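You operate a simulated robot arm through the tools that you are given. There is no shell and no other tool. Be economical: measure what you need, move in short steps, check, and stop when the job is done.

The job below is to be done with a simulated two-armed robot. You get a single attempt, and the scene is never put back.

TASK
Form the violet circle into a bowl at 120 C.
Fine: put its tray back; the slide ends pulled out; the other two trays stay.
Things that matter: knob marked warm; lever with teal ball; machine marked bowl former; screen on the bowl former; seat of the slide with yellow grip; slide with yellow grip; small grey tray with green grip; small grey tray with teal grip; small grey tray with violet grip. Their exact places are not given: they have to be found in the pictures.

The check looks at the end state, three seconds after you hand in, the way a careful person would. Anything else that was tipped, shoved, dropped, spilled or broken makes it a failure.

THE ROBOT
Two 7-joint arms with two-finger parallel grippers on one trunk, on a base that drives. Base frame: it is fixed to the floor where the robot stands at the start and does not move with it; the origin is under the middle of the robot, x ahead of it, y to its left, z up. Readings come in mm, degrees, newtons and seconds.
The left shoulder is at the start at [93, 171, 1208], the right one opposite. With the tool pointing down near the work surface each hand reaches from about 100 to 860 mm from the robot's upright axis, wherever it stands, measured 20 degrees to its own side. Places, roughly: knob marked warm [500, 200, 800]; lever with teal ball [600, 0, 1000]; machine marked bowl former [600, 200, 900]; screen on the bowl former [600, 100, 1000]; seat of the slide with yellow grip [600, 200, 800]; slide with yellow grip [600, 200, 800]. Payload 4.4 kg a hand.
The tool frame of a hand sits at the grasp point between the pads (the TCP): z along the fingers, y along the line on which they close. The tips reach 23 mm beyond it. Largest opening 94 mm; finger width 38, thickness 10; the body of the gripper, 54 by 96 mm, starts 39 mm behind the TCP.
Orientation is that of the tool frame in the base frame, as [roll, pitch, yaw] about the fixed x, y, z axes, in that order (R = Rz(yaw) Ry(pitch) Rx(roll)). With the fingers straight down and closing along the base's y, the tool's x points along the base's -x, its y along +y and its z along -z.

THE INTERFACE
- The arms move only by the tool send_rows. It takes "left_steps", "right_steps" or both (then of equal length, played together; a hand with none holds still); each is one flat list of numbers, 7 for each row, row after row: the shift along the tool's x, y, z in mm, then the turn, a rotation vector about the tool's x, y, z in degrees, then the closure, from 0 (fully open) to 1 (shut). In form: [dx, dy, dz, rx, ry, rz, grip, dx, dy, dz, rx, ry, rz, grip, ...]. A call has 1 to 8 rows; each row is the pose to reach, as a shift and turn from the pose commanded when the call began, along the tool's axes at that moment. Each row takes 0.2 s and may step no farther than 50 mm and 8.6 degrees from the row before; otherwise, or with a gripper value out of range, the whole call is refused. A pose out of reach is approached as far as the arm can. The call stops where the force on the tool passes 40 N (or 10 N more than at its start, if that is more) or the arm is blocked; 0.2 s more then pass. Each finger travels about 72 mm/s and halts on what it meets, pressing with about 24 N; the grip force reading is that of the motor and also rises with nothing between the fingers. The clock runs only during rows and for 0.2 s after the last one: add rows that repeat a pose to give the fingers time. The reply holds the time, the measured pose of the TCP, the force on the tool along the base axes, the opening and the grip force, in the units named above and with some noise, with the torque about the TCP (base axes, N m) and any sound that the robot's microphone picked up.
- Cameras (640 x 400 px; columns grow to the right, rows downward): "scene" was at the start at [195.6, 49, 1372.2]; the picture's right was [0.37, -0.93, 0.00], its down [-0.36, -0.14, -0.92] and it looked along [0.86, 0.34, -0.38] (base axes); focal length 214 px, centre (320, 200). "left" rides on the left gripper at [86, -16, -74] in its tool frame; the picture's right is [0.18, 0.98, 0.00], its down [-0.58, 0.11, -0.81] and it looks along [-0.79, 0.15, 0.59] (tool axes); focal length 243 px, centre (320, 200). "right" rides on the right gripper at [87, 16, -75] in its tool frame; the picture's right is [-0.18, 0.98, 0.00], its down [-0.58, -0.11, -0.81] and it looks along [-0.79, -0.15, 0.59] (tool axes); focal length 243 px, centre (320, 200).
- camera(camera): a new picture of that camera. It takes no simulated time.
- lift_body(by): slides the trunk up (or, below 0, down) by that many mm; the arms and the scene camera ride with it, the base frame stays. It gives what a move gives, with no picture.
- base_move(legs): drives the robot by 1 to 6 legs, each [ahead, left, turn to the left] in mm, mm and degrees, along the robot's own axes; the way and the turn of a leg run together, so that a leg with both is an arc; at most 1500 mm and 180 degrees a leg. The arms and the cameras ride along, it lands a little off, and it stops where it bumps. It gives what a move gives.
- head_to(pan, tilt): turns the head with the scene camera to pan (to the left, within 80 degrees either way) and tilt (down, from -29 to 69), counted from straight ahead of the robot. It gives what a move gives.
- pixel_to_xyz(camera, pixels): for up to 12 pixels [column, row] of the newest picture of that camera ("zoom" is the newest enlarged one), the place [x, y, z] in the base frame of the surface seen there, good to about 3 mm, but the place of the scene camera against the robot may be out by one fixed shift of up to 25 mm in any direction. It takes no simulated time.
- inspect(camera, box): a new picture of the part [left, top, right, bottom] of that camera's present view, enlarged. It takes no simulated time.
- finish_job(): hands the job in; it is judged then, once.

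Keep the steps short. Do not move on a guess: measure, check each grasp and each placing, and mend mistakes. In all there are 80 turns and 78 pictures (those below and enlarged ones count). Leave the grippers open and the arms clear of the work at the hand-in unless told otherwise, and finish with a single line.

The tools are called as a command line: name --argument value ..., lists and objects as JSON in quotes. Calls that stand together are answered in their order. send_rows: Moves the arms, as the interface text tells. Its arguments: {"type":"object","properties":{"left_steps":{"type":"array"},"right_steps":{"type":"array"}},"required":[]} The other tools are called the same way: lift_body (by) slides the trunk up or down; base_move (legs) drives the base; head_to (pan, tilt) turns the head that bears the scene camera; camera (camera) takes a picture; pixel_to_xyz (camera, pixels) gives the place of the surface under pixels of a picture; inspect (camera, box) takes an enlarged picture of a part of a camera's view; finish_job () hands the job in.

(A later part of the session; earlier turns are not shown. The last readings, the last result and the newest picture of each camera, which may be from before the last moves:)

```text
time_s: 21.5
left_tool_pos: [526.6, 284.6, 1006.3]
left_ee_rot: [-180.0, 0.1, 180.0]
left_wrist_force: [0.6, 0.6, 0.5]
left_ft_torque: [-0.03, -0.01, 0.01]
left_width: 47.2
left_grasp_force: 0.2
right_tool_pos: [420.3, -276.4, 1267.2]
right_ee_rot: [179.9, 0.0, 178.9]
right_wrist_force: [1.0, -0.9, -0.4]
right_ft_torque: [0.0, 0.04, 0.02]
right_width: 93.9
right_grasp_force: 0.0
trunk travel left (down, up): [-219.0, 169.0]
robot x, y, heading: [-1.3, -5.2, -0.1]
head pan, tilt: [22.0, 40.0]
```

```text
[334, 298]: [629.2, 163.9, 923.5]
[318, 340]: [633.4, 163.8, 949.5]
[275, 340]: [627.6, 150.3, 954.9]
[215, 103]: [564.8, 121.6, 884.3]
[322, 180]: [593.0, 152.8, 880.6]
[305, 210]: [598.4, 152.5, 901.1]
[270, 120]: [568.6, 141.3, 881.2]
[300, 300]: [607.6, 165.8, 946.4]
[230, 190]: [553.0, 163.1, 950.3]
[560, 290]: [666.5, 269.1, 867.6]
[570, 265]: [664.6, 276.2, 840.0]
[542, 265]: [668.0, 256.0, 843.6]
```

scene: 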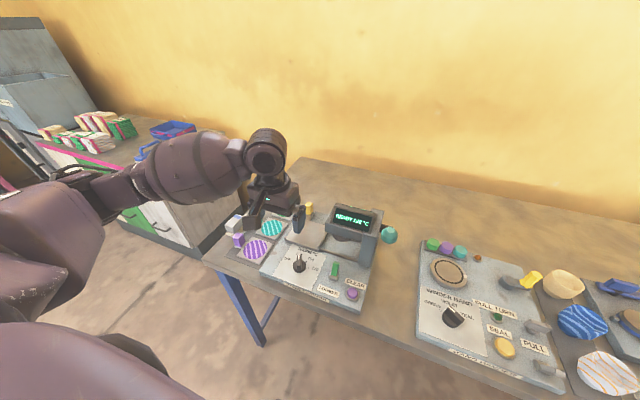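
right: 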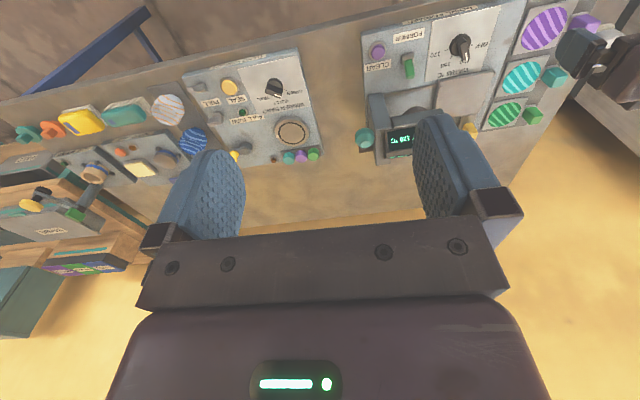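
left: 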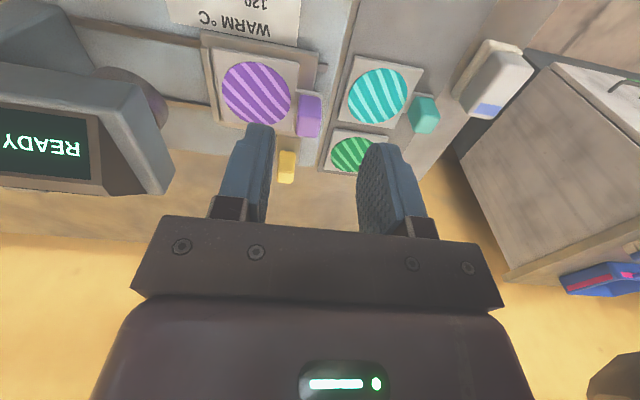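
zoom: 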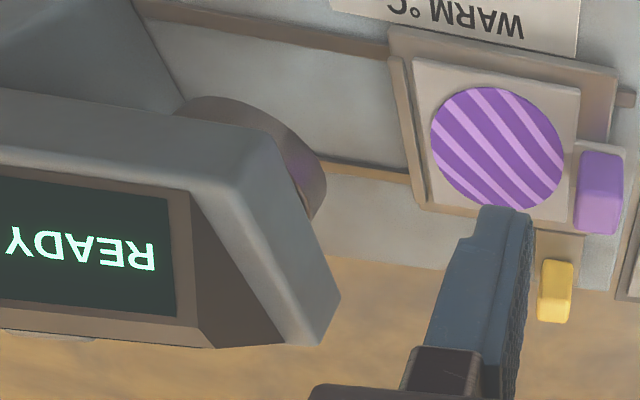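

The die centre is near (594,121), the housing back is at x 633 and its left side at y 164. The slide has to travel about 110 mm to the right. With the hand camera on the near side, its strut would hit the housing. I'll turn the left hand 180° up high so the camera faces away, testing the wrist range in steps.

send_rows --left_steps '[0, 0, -10, 0, 0, 8.5, 0.5, 0, 0, -20, 0, 0, 17, 0.5, 0, 0, -30, 0, 0, 25.5, 0.5, 0, 0, -30, 0, 0, 34, 0.5, 0, 0, -30, 0, 0, 42.5, 0.5, 0, 0, -30, 0, 0, 51, 0.5, 0, 0, -30, 0, 0, 59.5, 0.5, 0, 0, -30, 0, 0, 68, 0.5]'

send_rows --left_steps '[0, 0, 0, 0, 0, 8.5, 0.5, 0, 0, 0, 0, 0, 17, 0.5, 0, 0, 0, 0, 0, 25.5, 0.5, 0, 0, 0, 0, 0, 34, 0.5, 0, 0, 0, 0, 0, 42.5, 0.5, 0, 0, 0, 0, 0, 51, 0.5, 0, 0, 0, 0, 0, 59.5, 0.5, 0, 0, 0, 0, 0, 68, 0.5]'

send_rows --left_steps '[0, 0, 0, 0, 0, 8.5, 0.5, 0, 0, 0, 0, 0, 17, 0.5, 0, 0, 0, 0, 0, 25.5, 0.5, 0, 0, 0, 0, 0, 34, 0.5, 0, 0, 0, 0, 0, 42.5, 0.5, 0, 0, 0, 0, 0, 44, 0.5]'

camera --camera "scene"

```text
time_s: 23.3
left_tool_pos: [528.2, 285.6, 1033.0]
left_ee_rot: [180.0, 0.1, 111.6]
left_wrist_force: [0.1, -0.2, -0.4]
left_ft_torque: [0.03, 0.0, -0.02]
left_width: 47.0
left_grasp_force: 0.1
right_tool_pos: [421.0, -275.9, 1267.2]
right_ee_rot: [179.7, -0.1, 178.9]
right_wrist_force: [-0.9, -0.2, -0.4]
right_ft_torque: [-0.02, 0.0, 0.01]
right_width: 94.2
right_grasp_force: 0.0
trunk travel left (down, up): [-219.0, 169.0]
robot x, y, heading: [1.2, -0.9, -0.0]
head pan, tilt: [22.0, 40.0]
```

```text
time_s: 25.1
left_tool_pos: [528.3, 284.2, 1035.3]
left_ee_rot: [-180.0, -0.1, 43.7]
left_wrist_force: [0.7, 0.2, -0.5]
left_ft_torque: [-0.01, 0.0, -0.03]
left_width: 47.0
left_grasp_force: 0.0
right_tool_pos: [421.3, -276.2, 1267.2]
right_ee_rot: [179.7, -0.1, 178.9]
right_wrist_force: [-0.2, -0.9, -0.1]
right_ft_torque: [0.02, 0.0, -0.01]
right_width: 93.9
right_grasp_force: 0.1
trunk travel left (down, up): [-219.0, 169.0]
robot x, y, heading: [0.5, -0.3, 0.3]
head pan, tilt: [22.0, 40.0]
```

```text
time_s: 26.5
left_tool_pos: [528.8, 284.2, 1034.4]
left_ee_rot: [179.9, -0.1, -0.2]
left_wrist_force: [0.9, -0.3, -0.3]
left_ft_torque: [-0.01, 0.04, 0.0]
left_width: 46.6
left_grasp_force: 0.0
right_tool_pos: [421.7, -277.1, 1266.0]
right_ee_rot: [179.7, -0.1, 178.9]
right_wrist_force: [0.0, 0.5, 0.9]
right_ft_torque: [0.04, 0.0, -0.02]
right_width: 93.6
right_grasp_force: 0.1
trunk travel left (down, up): [-219.0, 169.0]
robot x, y, heading: [-3.5, -0.0, 0.0]
head pan, tilt: [22.0, 40.0]
```

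```text
43 pictures are left
```

scene: 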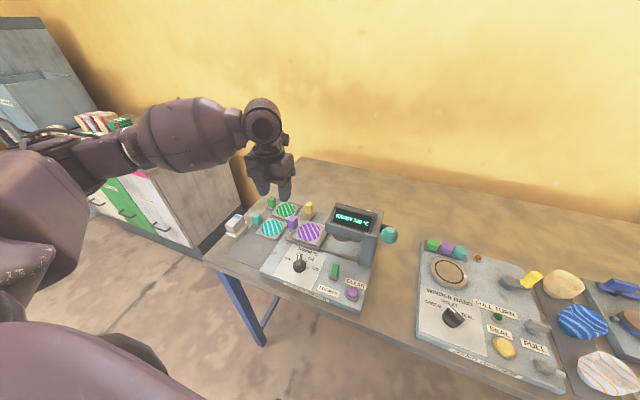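

The flip worked. Now I go over the yellow grip (centre 675.5, 267), stopping at z 905.

send_rows --left_steps '[37, 5, 0, 0, 0, 0, 0.5, 74, 9, 0, 0, 0, 0, 0.5, 111, 14, 0, 0, 0, 0, 0.5, 147, 17, 10, 0, 0, 0, 0.5, 147, 17, 55, 0, 0, 0, 0.5, 147, 17, 100, 0, 0, 0, 0.5, 147, 17, 129, 0, 0, 0, 0.5]'

camera --camera "left"

inspect --camera "scene" --box '[240, 160, 420, 280]'

```text
time_s: 28.1
left_tool_pos: [673.5, 268.6, 904.1]
left_ee_rot: [179.9, 0.1, 0.0]
left_wrist_force: [0.3, -0.3, 0.1]
left_ft_torque: [0.06, 0.02, 0.02]
left_width: 47.1
left_grasp_force: 0.1
right_tool_pos: [422.3, -277.2, 1265.8]
right_ee_rot: [179.6, -0.3, 178.9]
right_wrist_force: [0.5, 0.3, -0.1]
right_ft_torque: [0.0, -0.02, 0.01]
right_width: 94.1
right_grasp_force: 0.0
trunk travel left (down, up): [-219.0, 169.0]
robot x, y, heading: [-0.1, 3.3, 0.1]
head pan, tilt: [22.0, 40.0]
```

```text
42 pictures are left
```

left: 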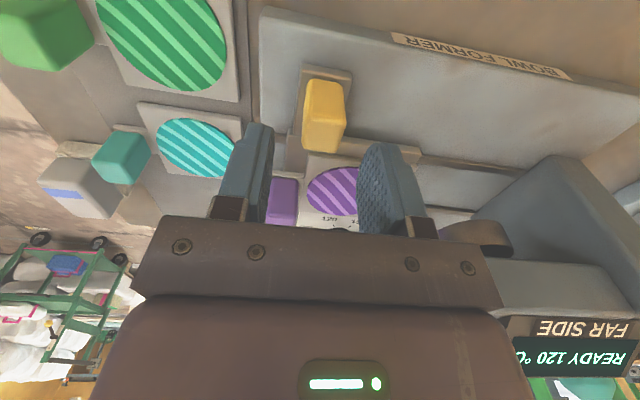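

```text
3.33 times, centred on (330, 220) of scene
```

zoom: 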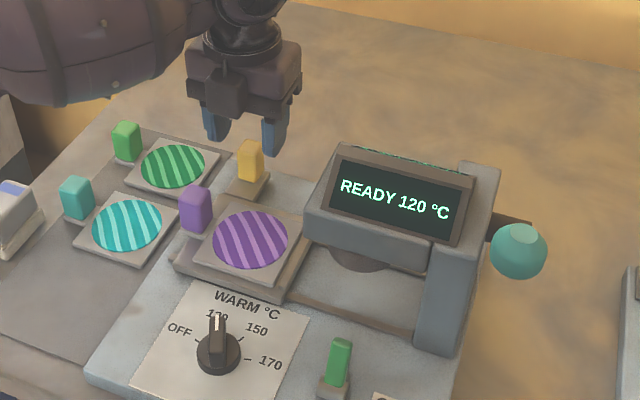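

The camera now sees the rear side. I check the yellow grip against the fingers.

pixel_to_xyz --camera "left" --pixels '[[308, 125], [341, 128], [325, 148], [325, 118], [320, 95], [490, 235], [585, 240], [620, 285]]'

```text
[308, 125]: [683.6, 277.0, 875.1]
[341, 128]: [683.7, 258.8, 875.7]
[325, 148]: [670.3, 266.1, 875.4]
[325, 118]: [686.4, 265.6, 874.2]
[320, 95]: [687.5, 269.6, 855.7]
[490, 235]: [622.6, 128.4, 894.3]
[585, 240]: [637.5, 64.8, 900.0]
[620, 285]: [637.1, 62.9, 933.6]
```

The grip is centred at (676,267.5), between the fingers. I descend to 864 and close.

send_rows --left_steps '[1, 0.5, 20, 0, 0, 0, 0.5, 2, 0.5, 40, 0, 0, 0, 0.5, 2, 0.5, 40, 0, 0, 0, 1, 2, 0.5, 40, 0, 0, 0, 1, 2, 0.5, 40, 0, 0, 0, 1]'

```text
time_s: 29.3
left_tool_pos: [675.9, 265.9, 864.9]
left_ee_rot: [-179.9, 0.1, -0.1]
left_wrist_force: [1.2, 0.3, -3.5]
left_ft_torque: [0.6, -0.6, 0.4]
left_width: 21.6
left_grasp_force: 44.9
right_tool_pos: [421.6, -275.9, 1266.0]
right_ee_rot: [179.7, -0.2, 178.9]
right_wrist_force: [1.0, 0.4, -0.4]
right_ft_torque: [-0.01, -0.01, -0.03]
right_width: 94.2
right_grasp_force: 0.1
trunk travel left (down, up): [-219.0, 169.0]
robot x, y, heading: [-3.3, 2.1, 0.1]
head pan, tilt: [22.0, 40.0]
```

I hold the yellow grip. I push the slide to the right (tool +y) gently: 60 mm first.

send_rows --left_steps '[0, 6, 0, 0, 0, 0, 1, 0, 14, 0, 0, 0, 0, 1, 0, 24, 0, 0, 0, 0, 1, 0, 34, 0, 0, 0, 0, 1, 0, 44, 0, 0, 0, 0, 1, 0, 54, 0, 0, 0, 0, 1, 0, 60, 0, 0, 0, 0, 1]'

inspect --camera "scene" --box '[240, 160, 420, 280]'

```text
time_s: 30.9
left_tool_pos: [676.4, 206.9, 865.1]
left_ee_rot: [-179.9, 0.2, -0.1]
left_wrist_force: [-7.6, -0.8, -17.5]
left_ft_torque: [0.57, 0.49, 0.43]
left_width: 21.9
left_grasp_force: 45.4
right_tool_pos: [423.4, -276.3, 1264.8]
right_ee_rot: [179.7, -0.3, 178.8]
right_wrist_force: [-0.4, -0.2, 0.1]
right_ft_torque: [0.01, 0.04, 0.02]
right_width: 94.0
right_grasp_force: 0.2
trunk travel left (down, up): [-219.0, 169.0]
robot x, y, heading: [-0.8, 0.5, 0.1]
head pan, tilt: [22.0, 40.0]
```

```text
3.33 times, centred on (330, 220) of scene
```

zoom: 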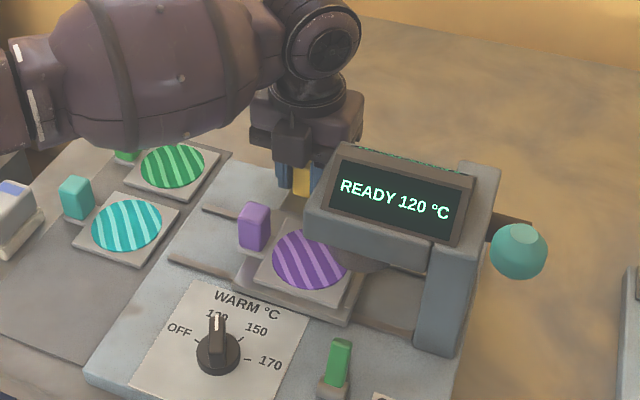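

The slide moves well and the tray rides along. I continue toward the stop.

send_rows --left_steps '[0, 6, 0, 0, 0, 0, 1, 0, 14, 0, 0, 0, 0, 1, 0, 22, 0, 0, 0, 0, 1, 0, 30, 0, 0, 0, 0, 1, 0, 38, 0, 0, 0, 0, 1, 0, 42, 0, 0, 0, 0, 1, 0, 42, 0, 0, 0, 0, 1]'

inspect --camera "scene" --box '[240, 160, 420, 280]'

```text
time_s: 32.1
left_tool_pos: [676.5, 179.3, 865.6]
left_ee_rot: [-179.7, 0.1, 0.1]
left_wrist_force: [-2.2, 14.2, -6.3]
left_ft_torque: [-1.91, -1.17, -1.37]
left_width: 21.9
left_grasp_force: 45.5
right_tool_pos: [421.6, -274.3, 1267.0]
right_ee_rot: [179.8, 0.0, 179.1]
right_wrist_force: [-0.7, 0.2, 0.4]
right_ft_torque: [0.06, -0.01, 0.01]
right_width: 93.9
right_grasp_force: 0.0
trunk travel left (down, up): [-219.0, 169.0]
robot x, y, heading: [-4.3, 1.1, -0.0]
head pan, tilt: [22.0, 40.0]
stopped in row 6 (left hand): the force on the tool passed its limit at 44 N (the readings are from after the stop); the commanded pose is now the measured one
```

```text
3.33 times, centred on (330, 220) of scene
```

zoom: 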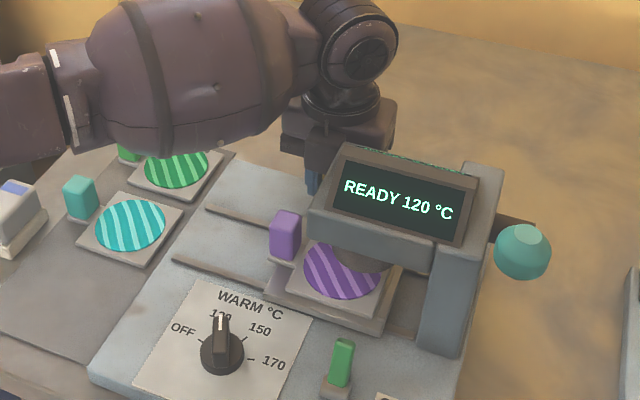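

Stopped after 87 mm of travel, while the die needs about 110 mm. I check whether this is the real stop or the hand touching the housing.

camera --camera "left"

inspect --camera "scene" --box '[310, 170, 390, 230]'

```text
38 pictures are left
```

left: 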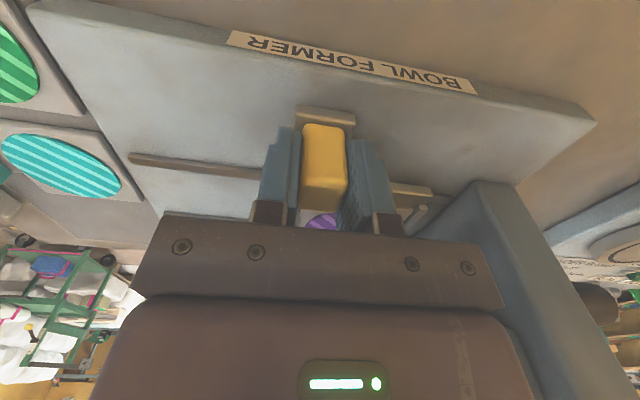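

```text
6.67 times, centred on (350, 200) of scene
```

zoom: 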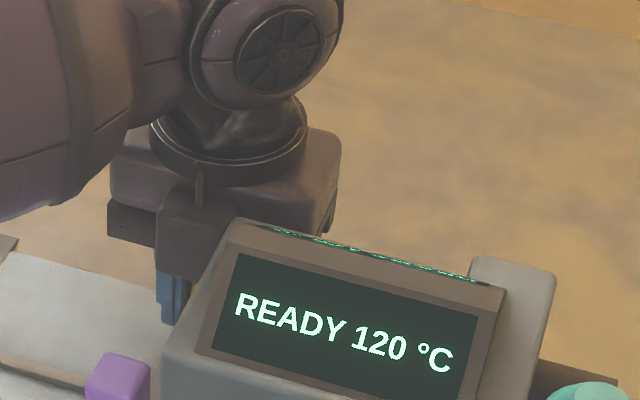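

A small block on the near face of the gripper touches the housing side at y 164, so this isn't the slide's end stop. I release, back off, rise, and lean the hand 24° to the left so it clears the housing.

send_rows --left_steps '[0, 0, 0, 0, 0, 0, 0.2, 0, 0, 0, 0, 0, 0, 0.2, 0, 0, 0, 0, 0, 0, 0.2, 0, -14, -10, 0, 0, 0, 0.2, 0, -16, -45, -8, 0, 0, 0.2, 0, -16, -50, -16, 0, 0, 0.35, 0, -16, -50, -24, 0, 0, 0.45, 0, -16, -50, -24, 0, 0, 0.45]'

camera --camera "left"

inspect --camera "scene" --box '[260, 160, 410, 260]'

```text
time_s: 33.9
left_tool_pos: [676.6, 192.7, 914.4]
left_ee_rot: [156.1, 0.1, -0.1]
left_wrist_force: [0.4, -0.1, -0.1]
left_ft_torque: [-0.01, -0.01, 0.03]
left_width: 51.5
left_grasp_force: 0.0
right_tool_pos: [422.9, -276.5, 1266.3]
right_ee_rot: [179.7, -0.1, 179.0]
right_wrist_force: [-0.4, 0.4, 0.2]
right_ft_torque: [-0.01, 0.05, -0.01]
right_width: 94.1
right_grasp_force: 0.0
trunk travel left (down, up): [-219.0, 169.0]
robot x, y, heading: [2.4, -1.5, -0.1]
head pan, tilt: [22.0, 40.0]
```

```text
36 pictures are left
```

left: 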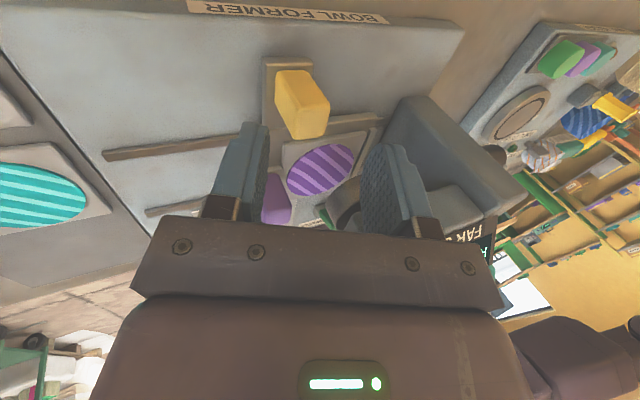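

```text
4.00 times, centred on (335, 210) of scene
```

zoom: 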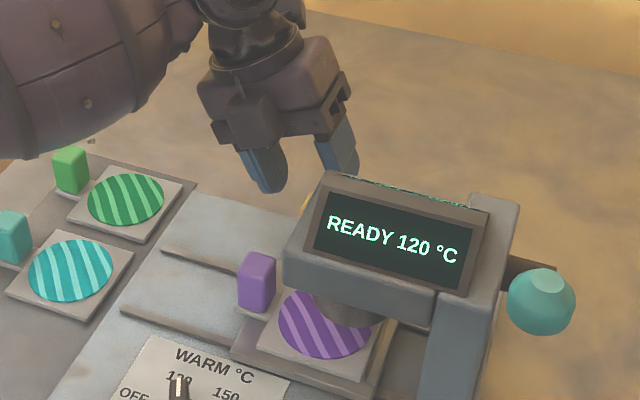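

pixel_to_xyz --camera "left" --pixels '[[284, 102], [326, 104], [308, 130], [300, 85], [320, 165], [340, 205], [270, 210], [295, 150]]'

```text
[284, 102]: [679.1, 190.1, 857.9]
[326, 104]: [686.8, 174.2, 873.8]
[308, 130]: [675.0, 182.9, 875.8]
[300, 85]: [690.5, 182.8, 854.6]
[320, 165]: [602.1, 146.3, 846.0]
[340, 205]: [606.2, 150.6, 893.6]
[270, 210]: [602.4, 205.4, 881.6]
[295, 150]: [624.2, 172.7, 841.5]
```

The yellow block is now at y ≈172–194. I lower the leaned, open hand straight down to straddle it at TCP (676,188,866).

send_rows --left_steps '[0, -2.5, 20, 0, 0, 0, 0.45, 0, -11, 38, 0, 0, 0, 0.45, 0, -15, 46, 0, 0, 0, 0.45, 0, -15, 46, 0, 0, 0, 0.45]'

camera --camera "left"

```text
time_s: 34.9
left_tool_pos: [676.5, 187.5, 865.9]
left_ee_rot: [156.3, 0.2, 0.1]
left_wrist_force: [0.3, 0.1, -0.2]
left_ft_torque: [-0.01, 0.03, 0.03]
left_width: 51.6
left_grasp_force: 0.2
right_tool_pos: [421.1, -274.7, 1265.7]
right_ee_rot: [179.8, 0.0, 179.0]
right_wrist_force: [-0.1, 0.1, -0.1]
right_ft_torque: [0.02, -0.01, 0.0]
right_width: 94.0
right_grasp_force: 0.1
trunk travel left (down, up): [-219.0, 169.0]
robot x, y, heading: [-1.1, -0.4, -0.1]
head pan, tilt: [22.0, 40.0]
```

```text
34 pictures are left
```

left: 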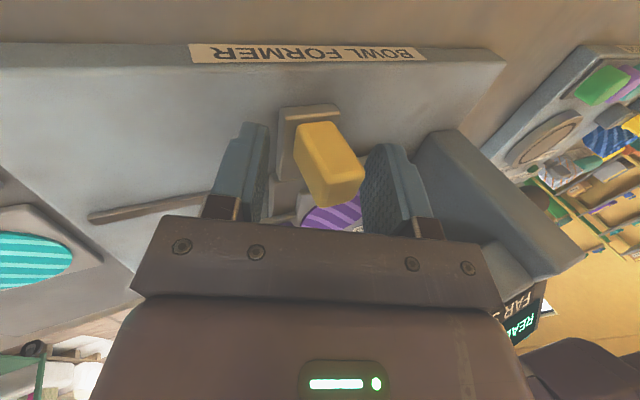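

It's straddled. I push right in 6 mm steps until the slide stops.

send_rows --left_steps '[0, 5.5, 2.4, 0, 0, 0, 0.45, 0, 11, 4.9, 0, 0, 0, 0.45, 0, 16.5, 7.3, 0, 0, 0, 0.45, 0, 21.9, 9.8, 0, 0, 0, 0.45, 0, 25.6, 11.4, 0, 0, 0, 0.45, 0, 29.2, 13, 0, 0, 0, 0.45, 0, 33, 14.7, 0, 0, 0, 0.45]'

inspect --camera "scene" --box '[260, 160, 410, 260]'

```text
time_s: 36.5
left_tool_pos: [677.3, 159.1, 866.6]
left_ee_rot: [156.4, 0.0, 0.4]
left_wrist_force: [0.6, 37.3, 5.0]
left_ft_torque: [-1.77, 0.25, -1.79]
left_width: 51.9
left_grasp_force: 0.1
right_tool_pos: [421.2, -271.3, 1266.9]
right_ee_rot: [179.8, 0.0, 179.2]
right_wrist_force: [-0.3, 0.5, 0.6]
right_ft_torque: [0.01, 0.0, 0.01]
right_width: 94.1
right_grasp_force: 0.0
trunk travel left (down, up): [-219.0, 169.0]
robot x, y, heading: [0.2, 0.8, 0.4]
head pan, tilt: [22.0, 40.0]
```

```text
4.00 times, centred on (335, 210) of scene
```

zoom: 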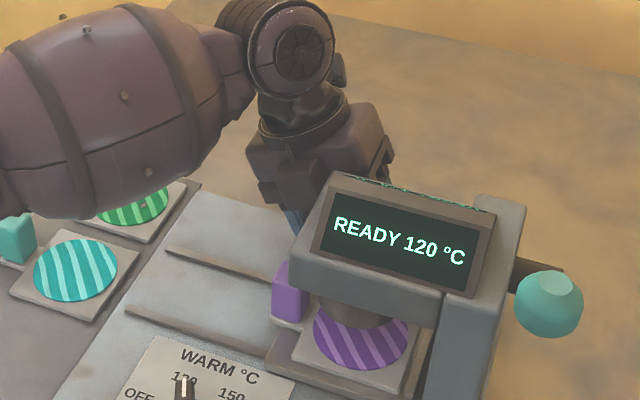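

The reaction is 37 N with travel about 107 mm and the die right over the disc: that's the end stop. I ease off 3 mm and bring the right hand near the lever to look at it.

send_rows --left_steps '[0, -3, -1.3, 0, 0, 0, 0.45, 0, -6, -2.6, 0, 0, 0, 0.45, 0, -6, -2.6, 0, 0, 0, 0.45, 0, -6, -2.6, 0, 0, 0, 0.45, 0, -6, -2.6, 0, 0, 0, 0.45, 0, -6, -2.6, 0, 0, 0, 0.45, 0, -6, -2.6, 0, 0, 0, 0.45]' --right_steps '[0, 0, 45, 0, 0, 0, 0, 0, 20, 85, 0, 0, 0, 0, 0, 60, 110, 0, 0, 0, 0, 5, 100, 130, 0, 0, 0, 0, 10, 145, 145, 0, 0, 0, 0, 15, 190, 150, 0, 0, 0, 0, 20, 230, 155, 0, 0, 0, 0]'

camera --camera "right"

camera --camera "left"

```text
time_s: 38.1
left_tool_pos: [675.8, 157.8, 866.0]
left_ee_rot: [156.2, 0.2, -0.1]
left_wrist_force: [-3.3, 18.3, -5.6]
left_ft_torque: [-0.9, -0.33, -0.86]
left_width: 52.1
left_grasp_force: 0.1
right_tool_pos: [405.6, -39.5, 1112.9]
right_ee_rot: [179.8, -0.1, 179.0]
right_wrist_force: [0.9, -0.4, 0.4]
right_ft_torque: [0.0, 0.03, -0.01]
right_width: 94.0
right_grasp_force: 0.0
trunk travel left (down, up): [-219.0, 169.0]
robot x, y, heading: [-2.1, 1.3, 0.0]
head pan, tilt: [22.0, 40.0]
```

```text
32 pictures are left
```

right: 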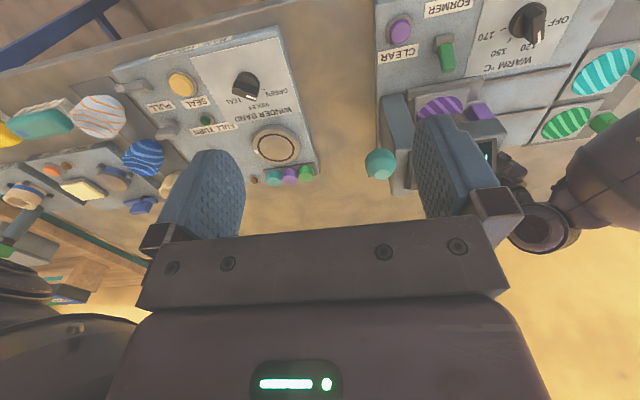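

```text
31 pictures are left
```

left: 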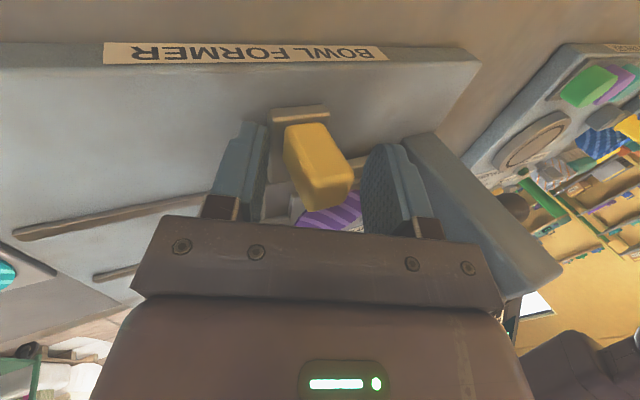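

The left hand still reads 18 N sideways. I measure the block's and slide's present positions to see what is touching.

pixel_to_xyz --camera "left" --pixels '[[290, 140], [325, 135], [322, 185], [300, 190], [345, 175], [280, 200], [305, 118], [335, 210], [262, 140], [366, 165]]'

inspect --camera "left" --box '[200, 90, 440, 240]'

inspect --camera "scene" --box '[290, 190, 410, 270]'

```text
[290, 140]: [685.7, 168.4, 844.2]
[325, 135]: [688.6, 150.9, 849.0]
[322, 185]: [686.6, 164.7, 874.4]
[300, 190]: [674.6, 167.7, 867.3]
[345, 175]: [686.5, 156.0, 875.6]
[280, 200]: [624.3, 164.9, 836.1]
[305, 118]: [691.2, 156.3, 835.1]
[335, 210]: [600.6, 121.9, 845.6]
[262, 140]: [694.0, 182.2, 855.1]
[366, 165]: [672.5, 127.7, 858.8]
```

```text
2.67 times, centred on (320, 165) of left
```

zoom: 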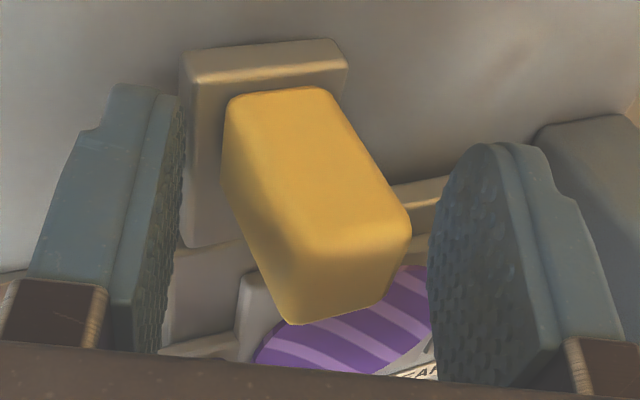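

```text
5.00 times, centred on (350, 230) of scene
```

zoom: 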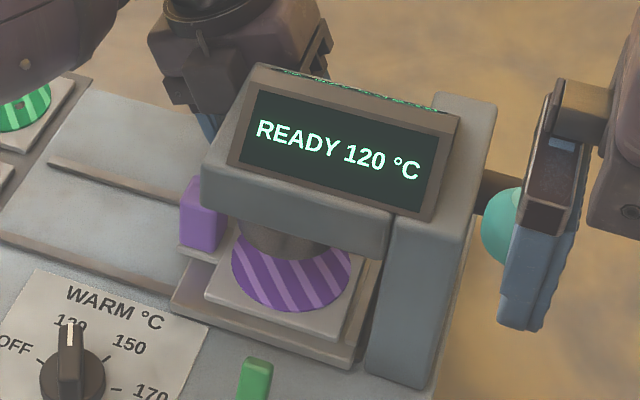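

The finger presses the slide's arm. The slide travelled 109 mm and the disc is at y ≈122, under the die, so it's fully in. I back the left hand off 6 mm and zoom on the lever.

send_rows --left_steps '[0, -2.7, -1.2, 0, 0, 0, 0.45, 0, -7.3, -3.2, 0, 0, 0, 0.45, 0, -7.3, -3.2, 0, 0, 0, 0.45]'

inspect --camera "right" --box '[330, 80, 450, 210]'

pixel_to_xyz --camera "right" --pixels '[[381, 162], [367, 163], [394, 160], [381, 150], [383, 176], [400, 180], [398, 188], [405, 130], [395, 105], [382, 97]]'

```text
time_s: 38.9
left_tool_pos: [675.9, 165.6, 867.2]
left_ee_rot: [156.2, 0.2, 0.0]
left_wrist_force: [0.4, -0.2, -1.4]
left_ft_torque: [0.0, 0.03, 0.0]
left_width: 51.7
left_grasp_force: 0.0
right_tool_pos: [404.8, -42.5, 1113.0]
right_ee_rot: [179.7, -0.2, 179.0]
right_wrist_force: [-0.3, -0.6, -0.2]
right_ft_torque: [0.0, 0.02, 0.02]
right_width: 94.1
right_grasp_force: 0.1
trunk travel left (down, up): [-219.0, 169.0]
robot x, y, heading: [-1.4, -0.9, 0.4]
head pan, tilt: [22.0, 40.0]
```

```text
3.08 times, centred on (390, 145) of right
```

zoom: 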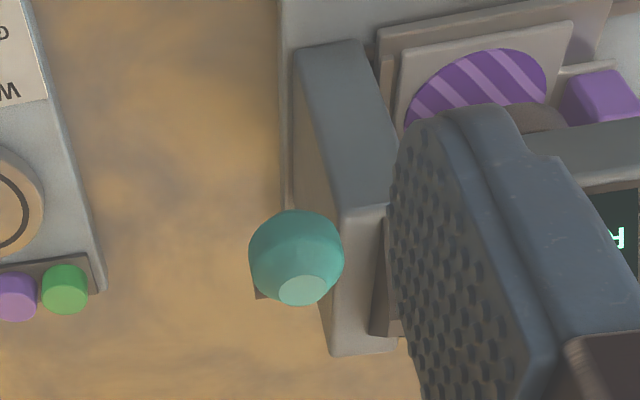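

```text
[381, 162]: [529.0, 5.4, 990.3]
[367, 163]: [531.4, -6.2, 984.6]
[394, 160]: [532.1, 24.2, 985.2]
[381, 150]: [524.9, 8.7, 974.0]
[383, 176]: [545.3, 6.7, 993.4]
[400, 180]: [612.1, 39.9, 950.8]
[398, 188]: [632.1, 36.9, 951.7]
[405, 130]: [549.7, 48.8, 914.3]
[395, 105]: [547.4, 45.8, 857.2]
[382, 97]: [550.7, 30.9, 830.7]
```

The ball is centred near (540,7,977) with its top at z ≈993. The column starts at y ≈38. I'll press it from above with closed right fingers, leaning that hand 30° to the right so its body stays clear of the column, and stop about 10 mm above the ball first.

send_rows --right_steps '[0, 0, 0, -8, 0, 0, 0.5, 0, 0, 0, -16, 0, 0, 1, 0, 0, 0, -24, 0, 0, 1, 0, 0, 0, -30, 0, 0, 1, -34, 12, 20, -30, 0, 0, 1, -67, 24, 41, -30, 0, 0, 1, -101, 36, 62, -30, 0, 0, 1, -134, 47, 82, -30, 0, 0, 1]'

camera --camera "right"

inspect --camera "scene" --box '[320, 150, 470, 250]'

```text
time_s: 40.7
left_tool_pos: [676.3, 166.4, 865.5]
left_ee_rot: [156.3, 0.2, 0.1]
left_wrist_force: [-0.2, 0.4, 0.8]
left_ft_torque: [0.0, 0.02, -0.03]
left_width: 51.9
left_grasp_force: 0.1
right_tool_pos: [543.2, 1.1, 1031.2]
right_ee_rot: [149.9, -0.1, 179.1]
right_wrist_force: [-0.4, 0.0, 0.2]
right_ft_torque: [0.01, 0.0, -0.02]
right_width: 0.0
right_grasp_force: 23.6
trunk travel left (down, up): [-219.0, 169.0]
robot x, y, heading: [3.6, -0.7, 0.4]
head pan, tilt: [22.0, 40.0]
```

```text
27 pictures are left
```

right: 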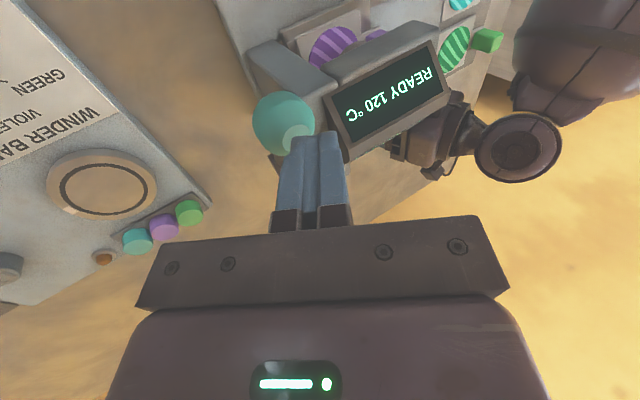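

```text
4.00 times, centred on (395, 200) of scene
```

zoom: 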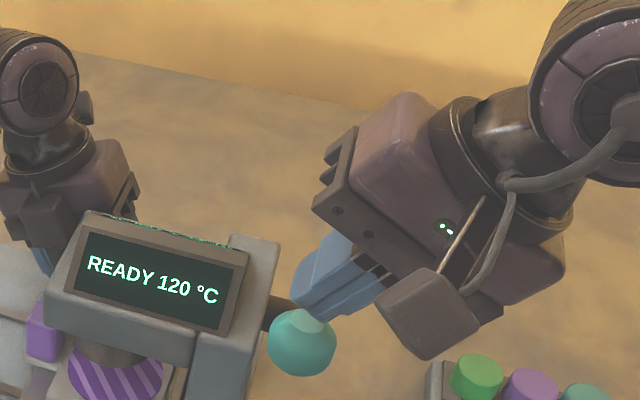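

pixel_to_xyz --camera "right" --pixels '[[285, 120], [262, 115], [307, 110], [298, 130], [290, 148], [300, 140], [315, 138], [335, 135], [272, 95]]'

```text
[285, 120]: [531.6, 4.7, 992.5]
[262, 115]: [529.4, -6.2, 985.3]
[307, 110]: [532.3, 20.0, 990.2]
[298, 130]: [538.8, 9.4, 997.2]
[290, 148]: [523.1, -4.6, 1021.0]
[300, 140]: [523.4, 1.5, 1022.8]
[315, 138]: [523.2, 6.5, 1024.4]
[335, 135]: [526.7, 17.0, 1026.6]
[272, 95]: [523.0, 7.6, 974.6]
```

The contact edge is over the ball top. I press straight down in 7 mm steps.

send_rows --right_steps '[0, -4, 6.9, 0, 0, 0, 1, 0, -7.5, 13, 0, 0, 0, 1, 0, -11, 19, 0, 0, 0, 1, 0, -14.5, 25.1, 0, 0, 0, 1, 0, -18, 31.2, 0, 0, 0, 1, 0, -21.5, 37.2, 0, 0, 0, 1, 0, -25, 43.3, 0, 0, 0, 1]'

inspect --camera "scene" --box '[290, 160, 450, 270]'

```text
time_s: 42.3
left_tool_pos: [675.3, 167.5, 866.5]
left_ee_rot: [156.2, 0.3, 0.2]
left_wrist_force: [-0.4, 0.2, -0.9]
left_ft_torque: [0.02, -0.02, -0.02]
left_width: 51.5
left_grasp_force: 0.2
right_tool_pos: [541.0, 0.3, 980.1]
right_ee_rot: [149.6, -0.1, 178.9]
right_wrist_force: [-0.6, -0.5, 1.5]
right_ft_torque: [0.0, 0.0, 0.01]
right_width: 0.0
right_grasp_force: 24.5
trunk travel left (down, up): [-219.0, 169.0]
robot x, y, heading: [0.6, -1.1, 0.4]
head pan, tilt: [22.0, 40.0]
```

```text
3.64 times, centred on (370, 215) of scene
```

zoom: 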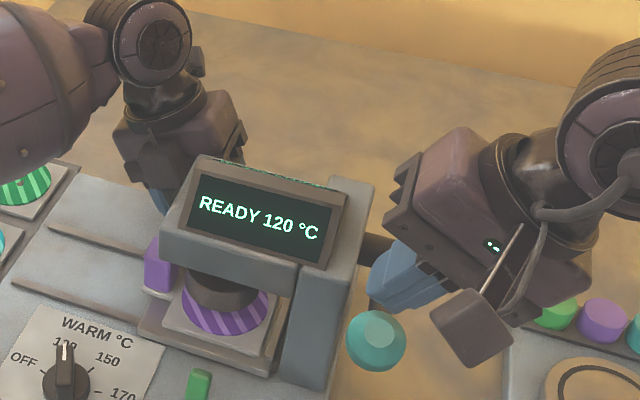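

The ball goes down and the die lowers with it, with almost no resistance. I continue.

send_rows --right_steps '[0, -4, 6.9, 0, 0, 0, 1, 0, -7.5, 13, 0, 0, 0, 1, 0, -11, 19, 0, 0, 0, 1, 0, -14.5, 25.1, 0, 0, 0, 1, 0, -18, 31.2, 0, 0, 0, 1, 0, -18, 31.2, 0, 0, 0, 1]'

inspect --camera "scene" --box '[290, 160, 450, 270]'

camera --camera "right"

```text
time_s: 43.7
left_tool_pos: [676.1, 167.1, 867.8]
left_ee_rot: [156.3, 0.2, -0.1]
left_wrist_force: [-0.5, -0.6, -0.1]
left_ft_torque: [0.01, -0.03, 0.0]
left_width: 51.7
left_grasp_force: 0.0
right_tool_pos: [540.7, 1.9, 944.6]
right_ee_rot: [149.6, -0.1, 179.0]
right_wrist_force: [0.5, 0.4, 1.6]
right_ft_torque: [0.01, 0.03, -0.01]
right_width: 0.0
right_grasp_force: 23.5
trunk travel left (down, up): [-219.0, 169.0]
robot x, y, heading: [2.7, 0.5, 0.0]
head pan, tilt: [22.0, 40.0]
```

```text
3.64 times, centred on (370, 215) of scene
```

zoom: 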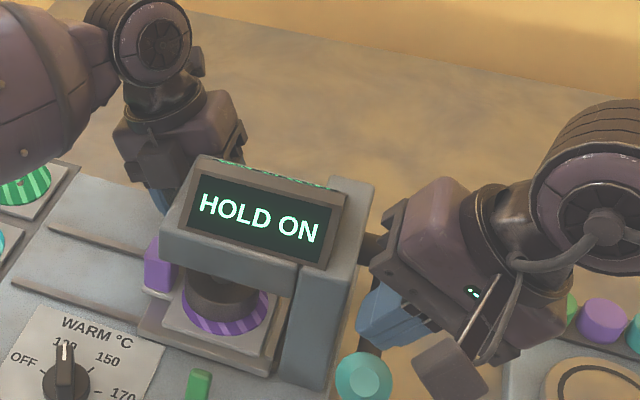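

```text
23 pictures are left
```

right: 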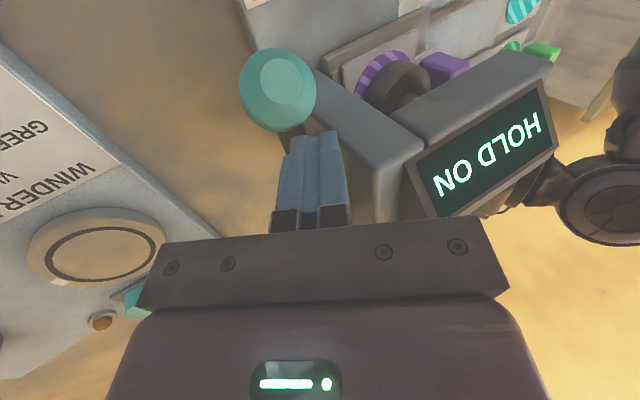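

The screen says HOLD ON, so I hold the lever down and wait.

send_rows --right_steps '[0, 0, 0, 0, 0, 0, 1, 0, 0, 0, 0, 0, 0, 1, 0, 0, 0, 0, 0, 0, 1, 0, 0, 0, 0, 0, 0, 1, 0, 0, 0, 0, 0, 0, 1, 0, 0, 0, 0, 0, 0, 1, 0, 0, 0, 0, 0, 0, 1, 0, 0, 0, 0, 0, 0, 1]'

inspect --camera "scene" --box '[290, 160, 450, 270]'

```text
time_s: 45.5
left_tool_pos: [676.9, 166.0, 867.4]
left_ee_rot: [156.2, 0.2, 0.2]
left_wrist_force: [-0.3, -0.5, -0.2]
left_ft_torque: [0.01, 0.03, 0.02]
left_width: 51.7
left_grasp_force: 0.1
right_tool_pos: [540.2, 0.7, 945.6]
right_ee_rot: [149.7, -0.1, 179.0]
right_wrist_force: [0.9, 0.7, 1.5]
right_ft_torque: [-0.02, 0.03, -0.03]
right_width: 0.0
right_grasp_force: 24.3
trunk travel left (down, up): [-219.0, 169.0]
robot x, y, heading: [3.8, 0.1, -0.1]
head pan, tilt: [22.0, 40.0]
```

```text
3.64 times, centred on (370, 215) of scene
```

zoom: 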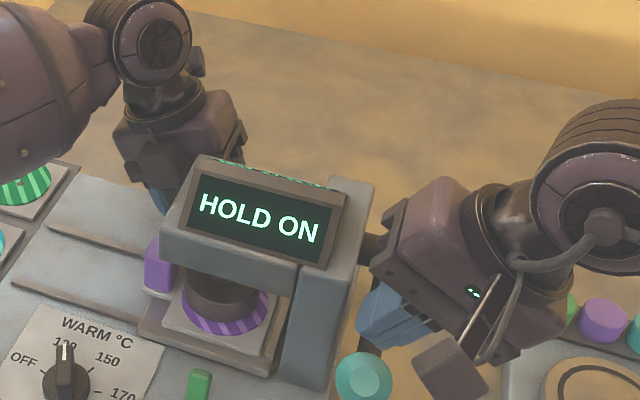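

send_rows --right_steps '[0, 0, 0, 0, 0, 0, 1, 0, 0, 0, 0, 0, 0, 1, 0, 0, 0, 0, 0, 0, 1, 0, 0, 0, 0, 0, 0, 1, 0, 0, 0, 0, 0, 0, 1, 0, 0, 0, 0, 0, 0, 1, 0, 0, 0, 0, 0, 0, 1, 0, 0, 0, 0, 0, 0, 1]'

inspect --camera "scene" --box '[290, 160, 450, 270]'

```text
time_s: 47.3
left_tool_pos: [676.2, 166.0, 868.4]
left_ee_rot: [156.4, 0.2, 0.0]
left_wrist_force: [-0.7, 1.3, 0.1]
left_ft_torque: [0.0, -0.01, 0.01]
left_width: 51.6
left_grasp_force: 0.0
right_tool_pos: [541.1, 0.8, 945.0]
right_ee_rot: [149.7, -0.1, 179.1]
right_wrist_force: [0.9, -0.8, 2.4]
right_ft_torque: [-0.03, 0.0, -0.03]
right_width: 0.0
right_grasp_force: 23.7
trunk travel left (down, up): [-219.0, 169.0]
robot x, y, heading: [2.0, -2.2, -0.0]
head pan, tilt: [22.0, 40.0]
```

```text
3.64 times, centred on (370, 215) of scene
```

zoom: 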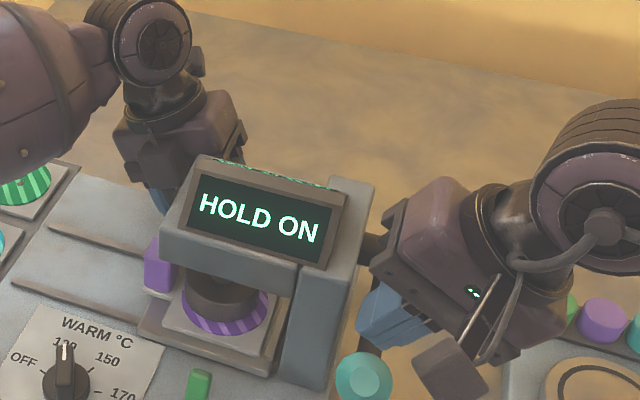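

Still HOLD ON. I press a little further, in case the lever isn't at its bottom, while I keep waiting.

send_rows --right_steps '[0, -1.5, 2.6, 0, 0, 0, 1, 0, -3, 5.2, 0, 0, 0, 1, 0, -4.5, 7.8, 0, 0, 0, 1, 0, -6, 10.4, 0, 0, 0, 1, 0, -6, 10.4, 0, 0, 0, 1, 0, -6, 10.4, 0, 0, 0, 1]'

inspect --camera "scene" --box '[290, 160, 450, 270]'

```text
time_s: 48.7
left_tool_pos: [676.8, 167.3, 867.4]
left_ee_rot: [156.3, 0.2, 0.1]
left_wrist_force: [-0.5, 0.8, 0.2]
left_ft_torque: [-0.01, 0.0, 0.02]
left_width: 52.0
left_grasp_force: 0.1
right_tool_pos: [540.0, 0.5, 932.6]
right_ee_rot: [149.7, -0.1, 179.0]
right_wrist_force: [-0.7, -1.5, 1.9]
right_ft_torque: [-0.04, 0.04, 0.04]
right_width: 0.0
right_grasp_force: 24.0
trunk travel left (down, up): [-219.0, 169.0]
robot x, y, heading: [-3.4, 2.6, 0.1]
head pan, tilt: [22.0, 40.0]
```

```text
3.64 times, centred on (370, 215) of scene
```

zoom: 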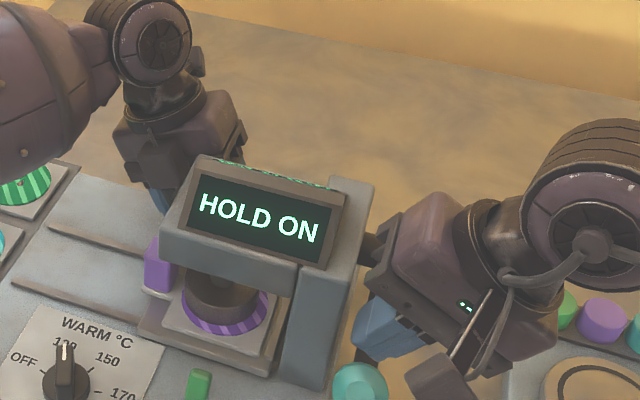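

send_rows --right_steps '[0, -1.5, 2.6, 0, 0, 0, 1, 0, -3, 5.2, 0, 0, 0, 1, 0, -4.5, 7.8, 0, 0, 0, 1, 0, -6, 10.4, 0, 0, 0, 1, 0, -7.5, 13, 0, 0, 0, 1, 0, -9, 15.6, 0, 0, 0, 1, 0, -9, 15.6, 0, 0, 0, 1, 0, -9, 15.6, 0, 0, 0, 1]'

inspect --camera "scene" --box '[290, 160, 450, 270]'

```text
time_s: 49.9
left_tool_pos: [675.4, 165.3, 866.8]
left_ee_rot: [156.3, 0.1, 0.0]
left_wrist_force: [0.3, 0.1, -0.9]
left_ft_torque: [-0.01, 0.02, 0.02]
left_width: 51.8
left_grasp_force: 0.1
right_tool_pos: [541.7, 1.7, 925.7]
right_ee_rot: [149.1, 0.4, 178.9]
right_wrist_force: [-4.6, -7.5, 22.5]
right_ft_torque: [-0.08, 0.52, 0.12]
right_width: 0.0
right_grasp_force: 24.2
trunk travel left (down, up): [-219.0, 169.0]
robot x, y, heading: [2.4, 2.6, 0.2]
head pan, tilt: [22.0, 40.0]
stopped in row 5 (right hand): the force on the tool passed its limit at 43 N (the readings are from after the stop); the commanded pose is now the measured one
```

```text
3.64 times, centred on (370, 215) of scene
```

zoom: 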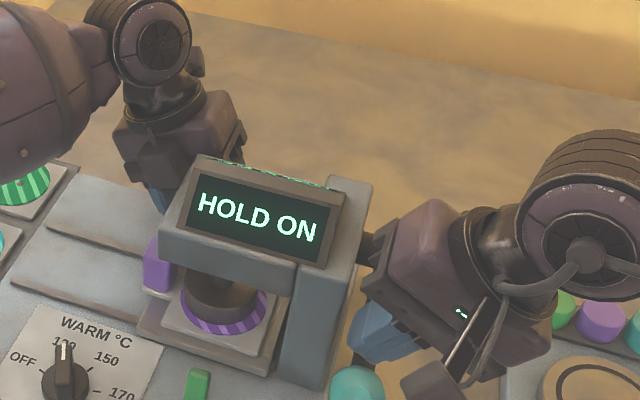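

The lever is now at its bottom stop (22 N). I hold it there.

send_rows --right_steps '[0, 0, 0, 0, 0, 0, 1, 0, 0, 0, 0, 0, 0, 1, 0, 0, 0, 0, 0, 0, 1, 0, 0, 0, 0, 0, 0, 1, 0, 0, 0, 0, 0, 0, 1, 0, 0, 0, 0, 0, 0, 1, 0, 0, 0, 0, 0, 0, 1, 0, 0, 0, 0, 0, 0, 1]'

inspect --camera "scene" --box '[290, 160, 450, 270]'

```text
time_s: 51.7
left_tool_pos: [676.8, 165.9, 868.6]
left_ee_rot: [156.3, 0.1, 0.0]
left_wrist_force: [-0.1, -0.5, 0.0]
left_ft_torque: [-0.02, 0.06, -0.02]
left_width: 51.4
left_grasp_force: 0.1
right_tool_pos: [541.1, 2.7, 925.0]
right_ee_rot: [149.2, 0.4, 178.9]
right_wrist_force: [12.7, -0.3, 29.1]
right_ft_torque: [0.13, 0.21, -0.05]
right_width: 0.2
right_grasp_force: 24.0
trunk travel left (down, up): [-219.0, 169.0]
robot x, y, heading: [-0.4, -2.4, -0.1]
head pan, tilt: [22.0, 40.0]
```

```text
3.64 times, centred on (370, 215) of scene
```

zoom: 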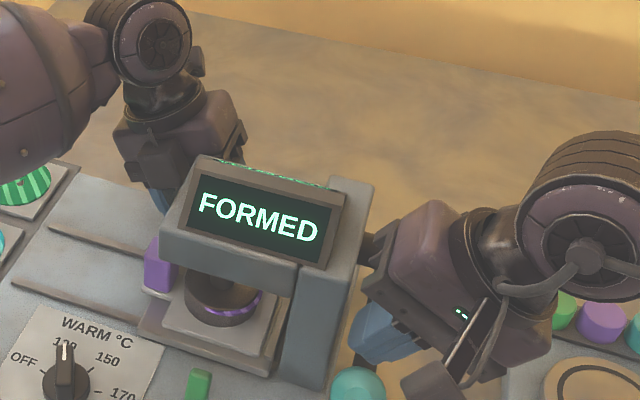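

FORMED. I raise the right hand slowly and see whether the lever returns by itself.

send_rows --right_steps '[0, 8, -13.9, 0, 0, 0, 1, 0, 16, -27.7, 0, 0, 0, 1, 0, 24, -41.6, 0, 0, 0, 1, 0, 32, -55.4, 0, 0, 0, 1, 0, 42, -72.7, 0, 0, 0, 1, 0, 52, -90, 0, 0, 0, 1, 0, 62, -107, 0, 0, 0, 1, 0, 62, -107, 0, 0, 0, 1]'

inspect --camera "scene" --box '[290, 160, 450, 270]'

```text
time_s: 53.5
left_tool_pos: [676.5, 166.2, 866.7]
left_ee_rot: [156.2, 0.2, 0.0]
left_wrist_force: [0.1, -0.5, 0.5]
left_ft_torque: [-0.03, -0.03, -0.01]
left_width: 51.8
left_grasp_force: 0.1
right_tool_pos: [541.7, 0.7, 1045.7]
right_ee_rot: [149.4, 0.3, 179.1]
right_wrist_force: [0.0, 0.0, -0.2]
right_ft_torque: [0.02, 0.03, 0.0]
right_width: 0.0
right_grasp_force: 23.9
trunk travel left (down, up): [-219.0, 169.0]
robot x, y, heading: [-4.6, 2.8, 0.2]
head pan, tilt: [22.0, 40.0]
```

```text
3.64 times, centred on (370, 215) of scene
```

zoom: 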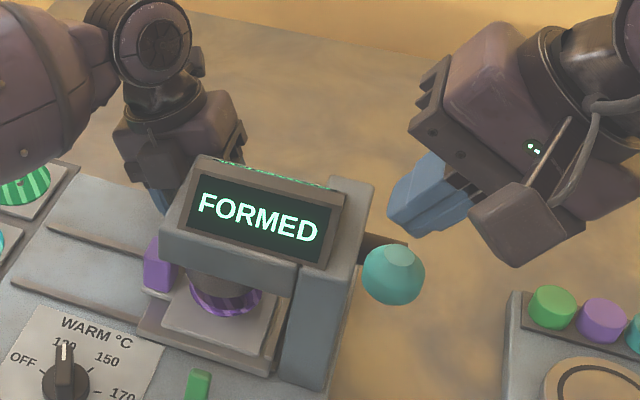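

The lever came back up by itself and the die is raised. The right hand retreats while the left hand pulls the slide out (+y), slowly.

send_rows --left_steps '[0, -3.7, -1.6, 0, 0, 0, 0.45, 0, -9.1, -4.1, 0, 0, 0, 0.45, 0, -15.5, -6.9, 0, 0, 0, 0.45, 0, -22.9, -10.2, 0, 0, 0, 0.45, 0, -30.2, -13.4, 0, 0, 0, 0.45, 0, -38.4, -17.1, 0, 0, 0, 0.45, 0, -46.6, -20.8, 0, 0, 0, 0.45, 0, -54.8, -24.4, 0, 0, 0, 0.45]' --right_steps '[15, -10, -30, 0, 0, 0, 1, 35, -25, -55, 0, 0, 0, 1, 60, -40, -80, 0, 0, 0, 0.6, 90, -55, -100, 8, 0, 0, 0.3, 120, -70, -110, 16, 0, 0, 0, 130, -95, -112, 24, 0, 0, 0, 130, -125, -112, 30, 0, 0, 0, 130, -155, -112, 30, 0, 0, 0]'

inspect --camera "scene" --box '[220, 160, 420, 290]'

```text
time_s: 55.3
left_tool_pos: [676.9, 223.4, 867.9]
left_ee_rot: [156.3, 0.1, 0.0]
left_wrist_force: [-1.9, -1.1, 1.2]
left_ft_torque: [0.0, -0.06, 0.03]
left_width: 52.1
left_grasp_force: 0.1
right_tool_pos: [406.1, -186.9, 1062.6]
right_ee_rot: [179.3, 0.2, 178.9]
right_wrist_force: [0.0, 0.3, -0.8]
right_ft_torque: [0.02, -0.01, 0.02]
right_width: 93.9
right_grasp_force: 0.0
trunk travel left (down, up): [-219.0, 169.0]
robot x, y, heading: [3.8, -1.8, 0.3]
head pan, tilt: [22.0, 40.0]
```

```text
3.08 times, centred on (320, 225) of scene
```

zoom: 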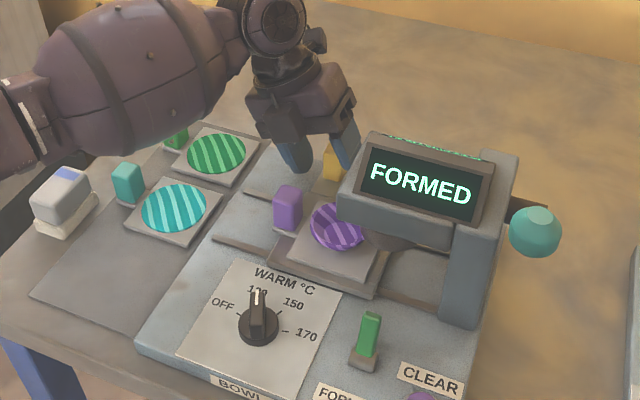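

The violet bowl is coming out on its tray. I pull the rest until the stop.

send_rows --left_steps '[0, -7.3, -3.3, 0, 0, 0, 0.45, 0, -14.6, -6.5, 0, 0, 0, 0.45, 0, -22, -9.8, 0, 0, 0, 0.45, 0, -29.2, -13, 0, 0, 0, 0.45, 0, -36.5, -16.3, 0, 0, 0, 0.45, 0, -43.9, -19.5, 0, 0, 0, 0.45, 0, -49.4, -22, 0, 0, 0, 0.45, 0, -54, -24, 0, 0, 0, 0.45]'

inspect --camera "scene" --box '[220, 160, 420, 290]'

```text
time_s: 57.1
left_tool_pos: [675.8, 282.3, 866.8]
left_ee_rot: [156.2, 0.3, -0.1]
left_wrist_force: [-1.0, -8.4, 1.2]
left_ft_torque: [0.07, 0.0, 0.1]
left_width: 55.1
left_grasp_force: 4.0
right_tool_pos: [406.2, -188.4, 1063.2]
right_ee_rot: [179.3, 0.2, 178.9]
right_wrist_force: [0.8, 0.8, 0.2]
right_ft_torque: [-0.01, 0.0, 0.02]
right_width: 94.1
right_grasp_force: 0.1
trunk travel left (down, up): [-219.0, 169.0]
robot x, y, heading: [-0.0, 0.8, 0.2]
head pan, tilt: [22.0, 40.0]
```

```text
3.08 times, centred on (320, 225) of scene
```

zoom: 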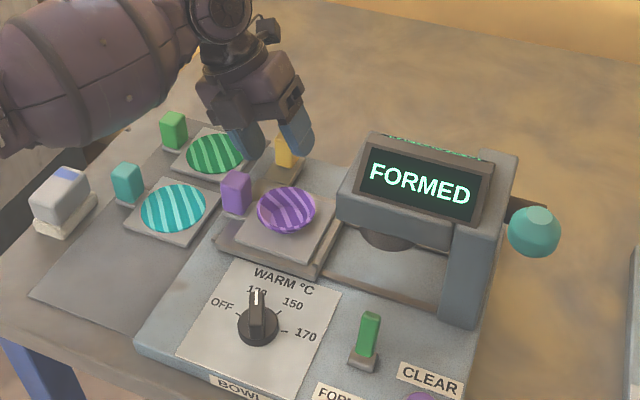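

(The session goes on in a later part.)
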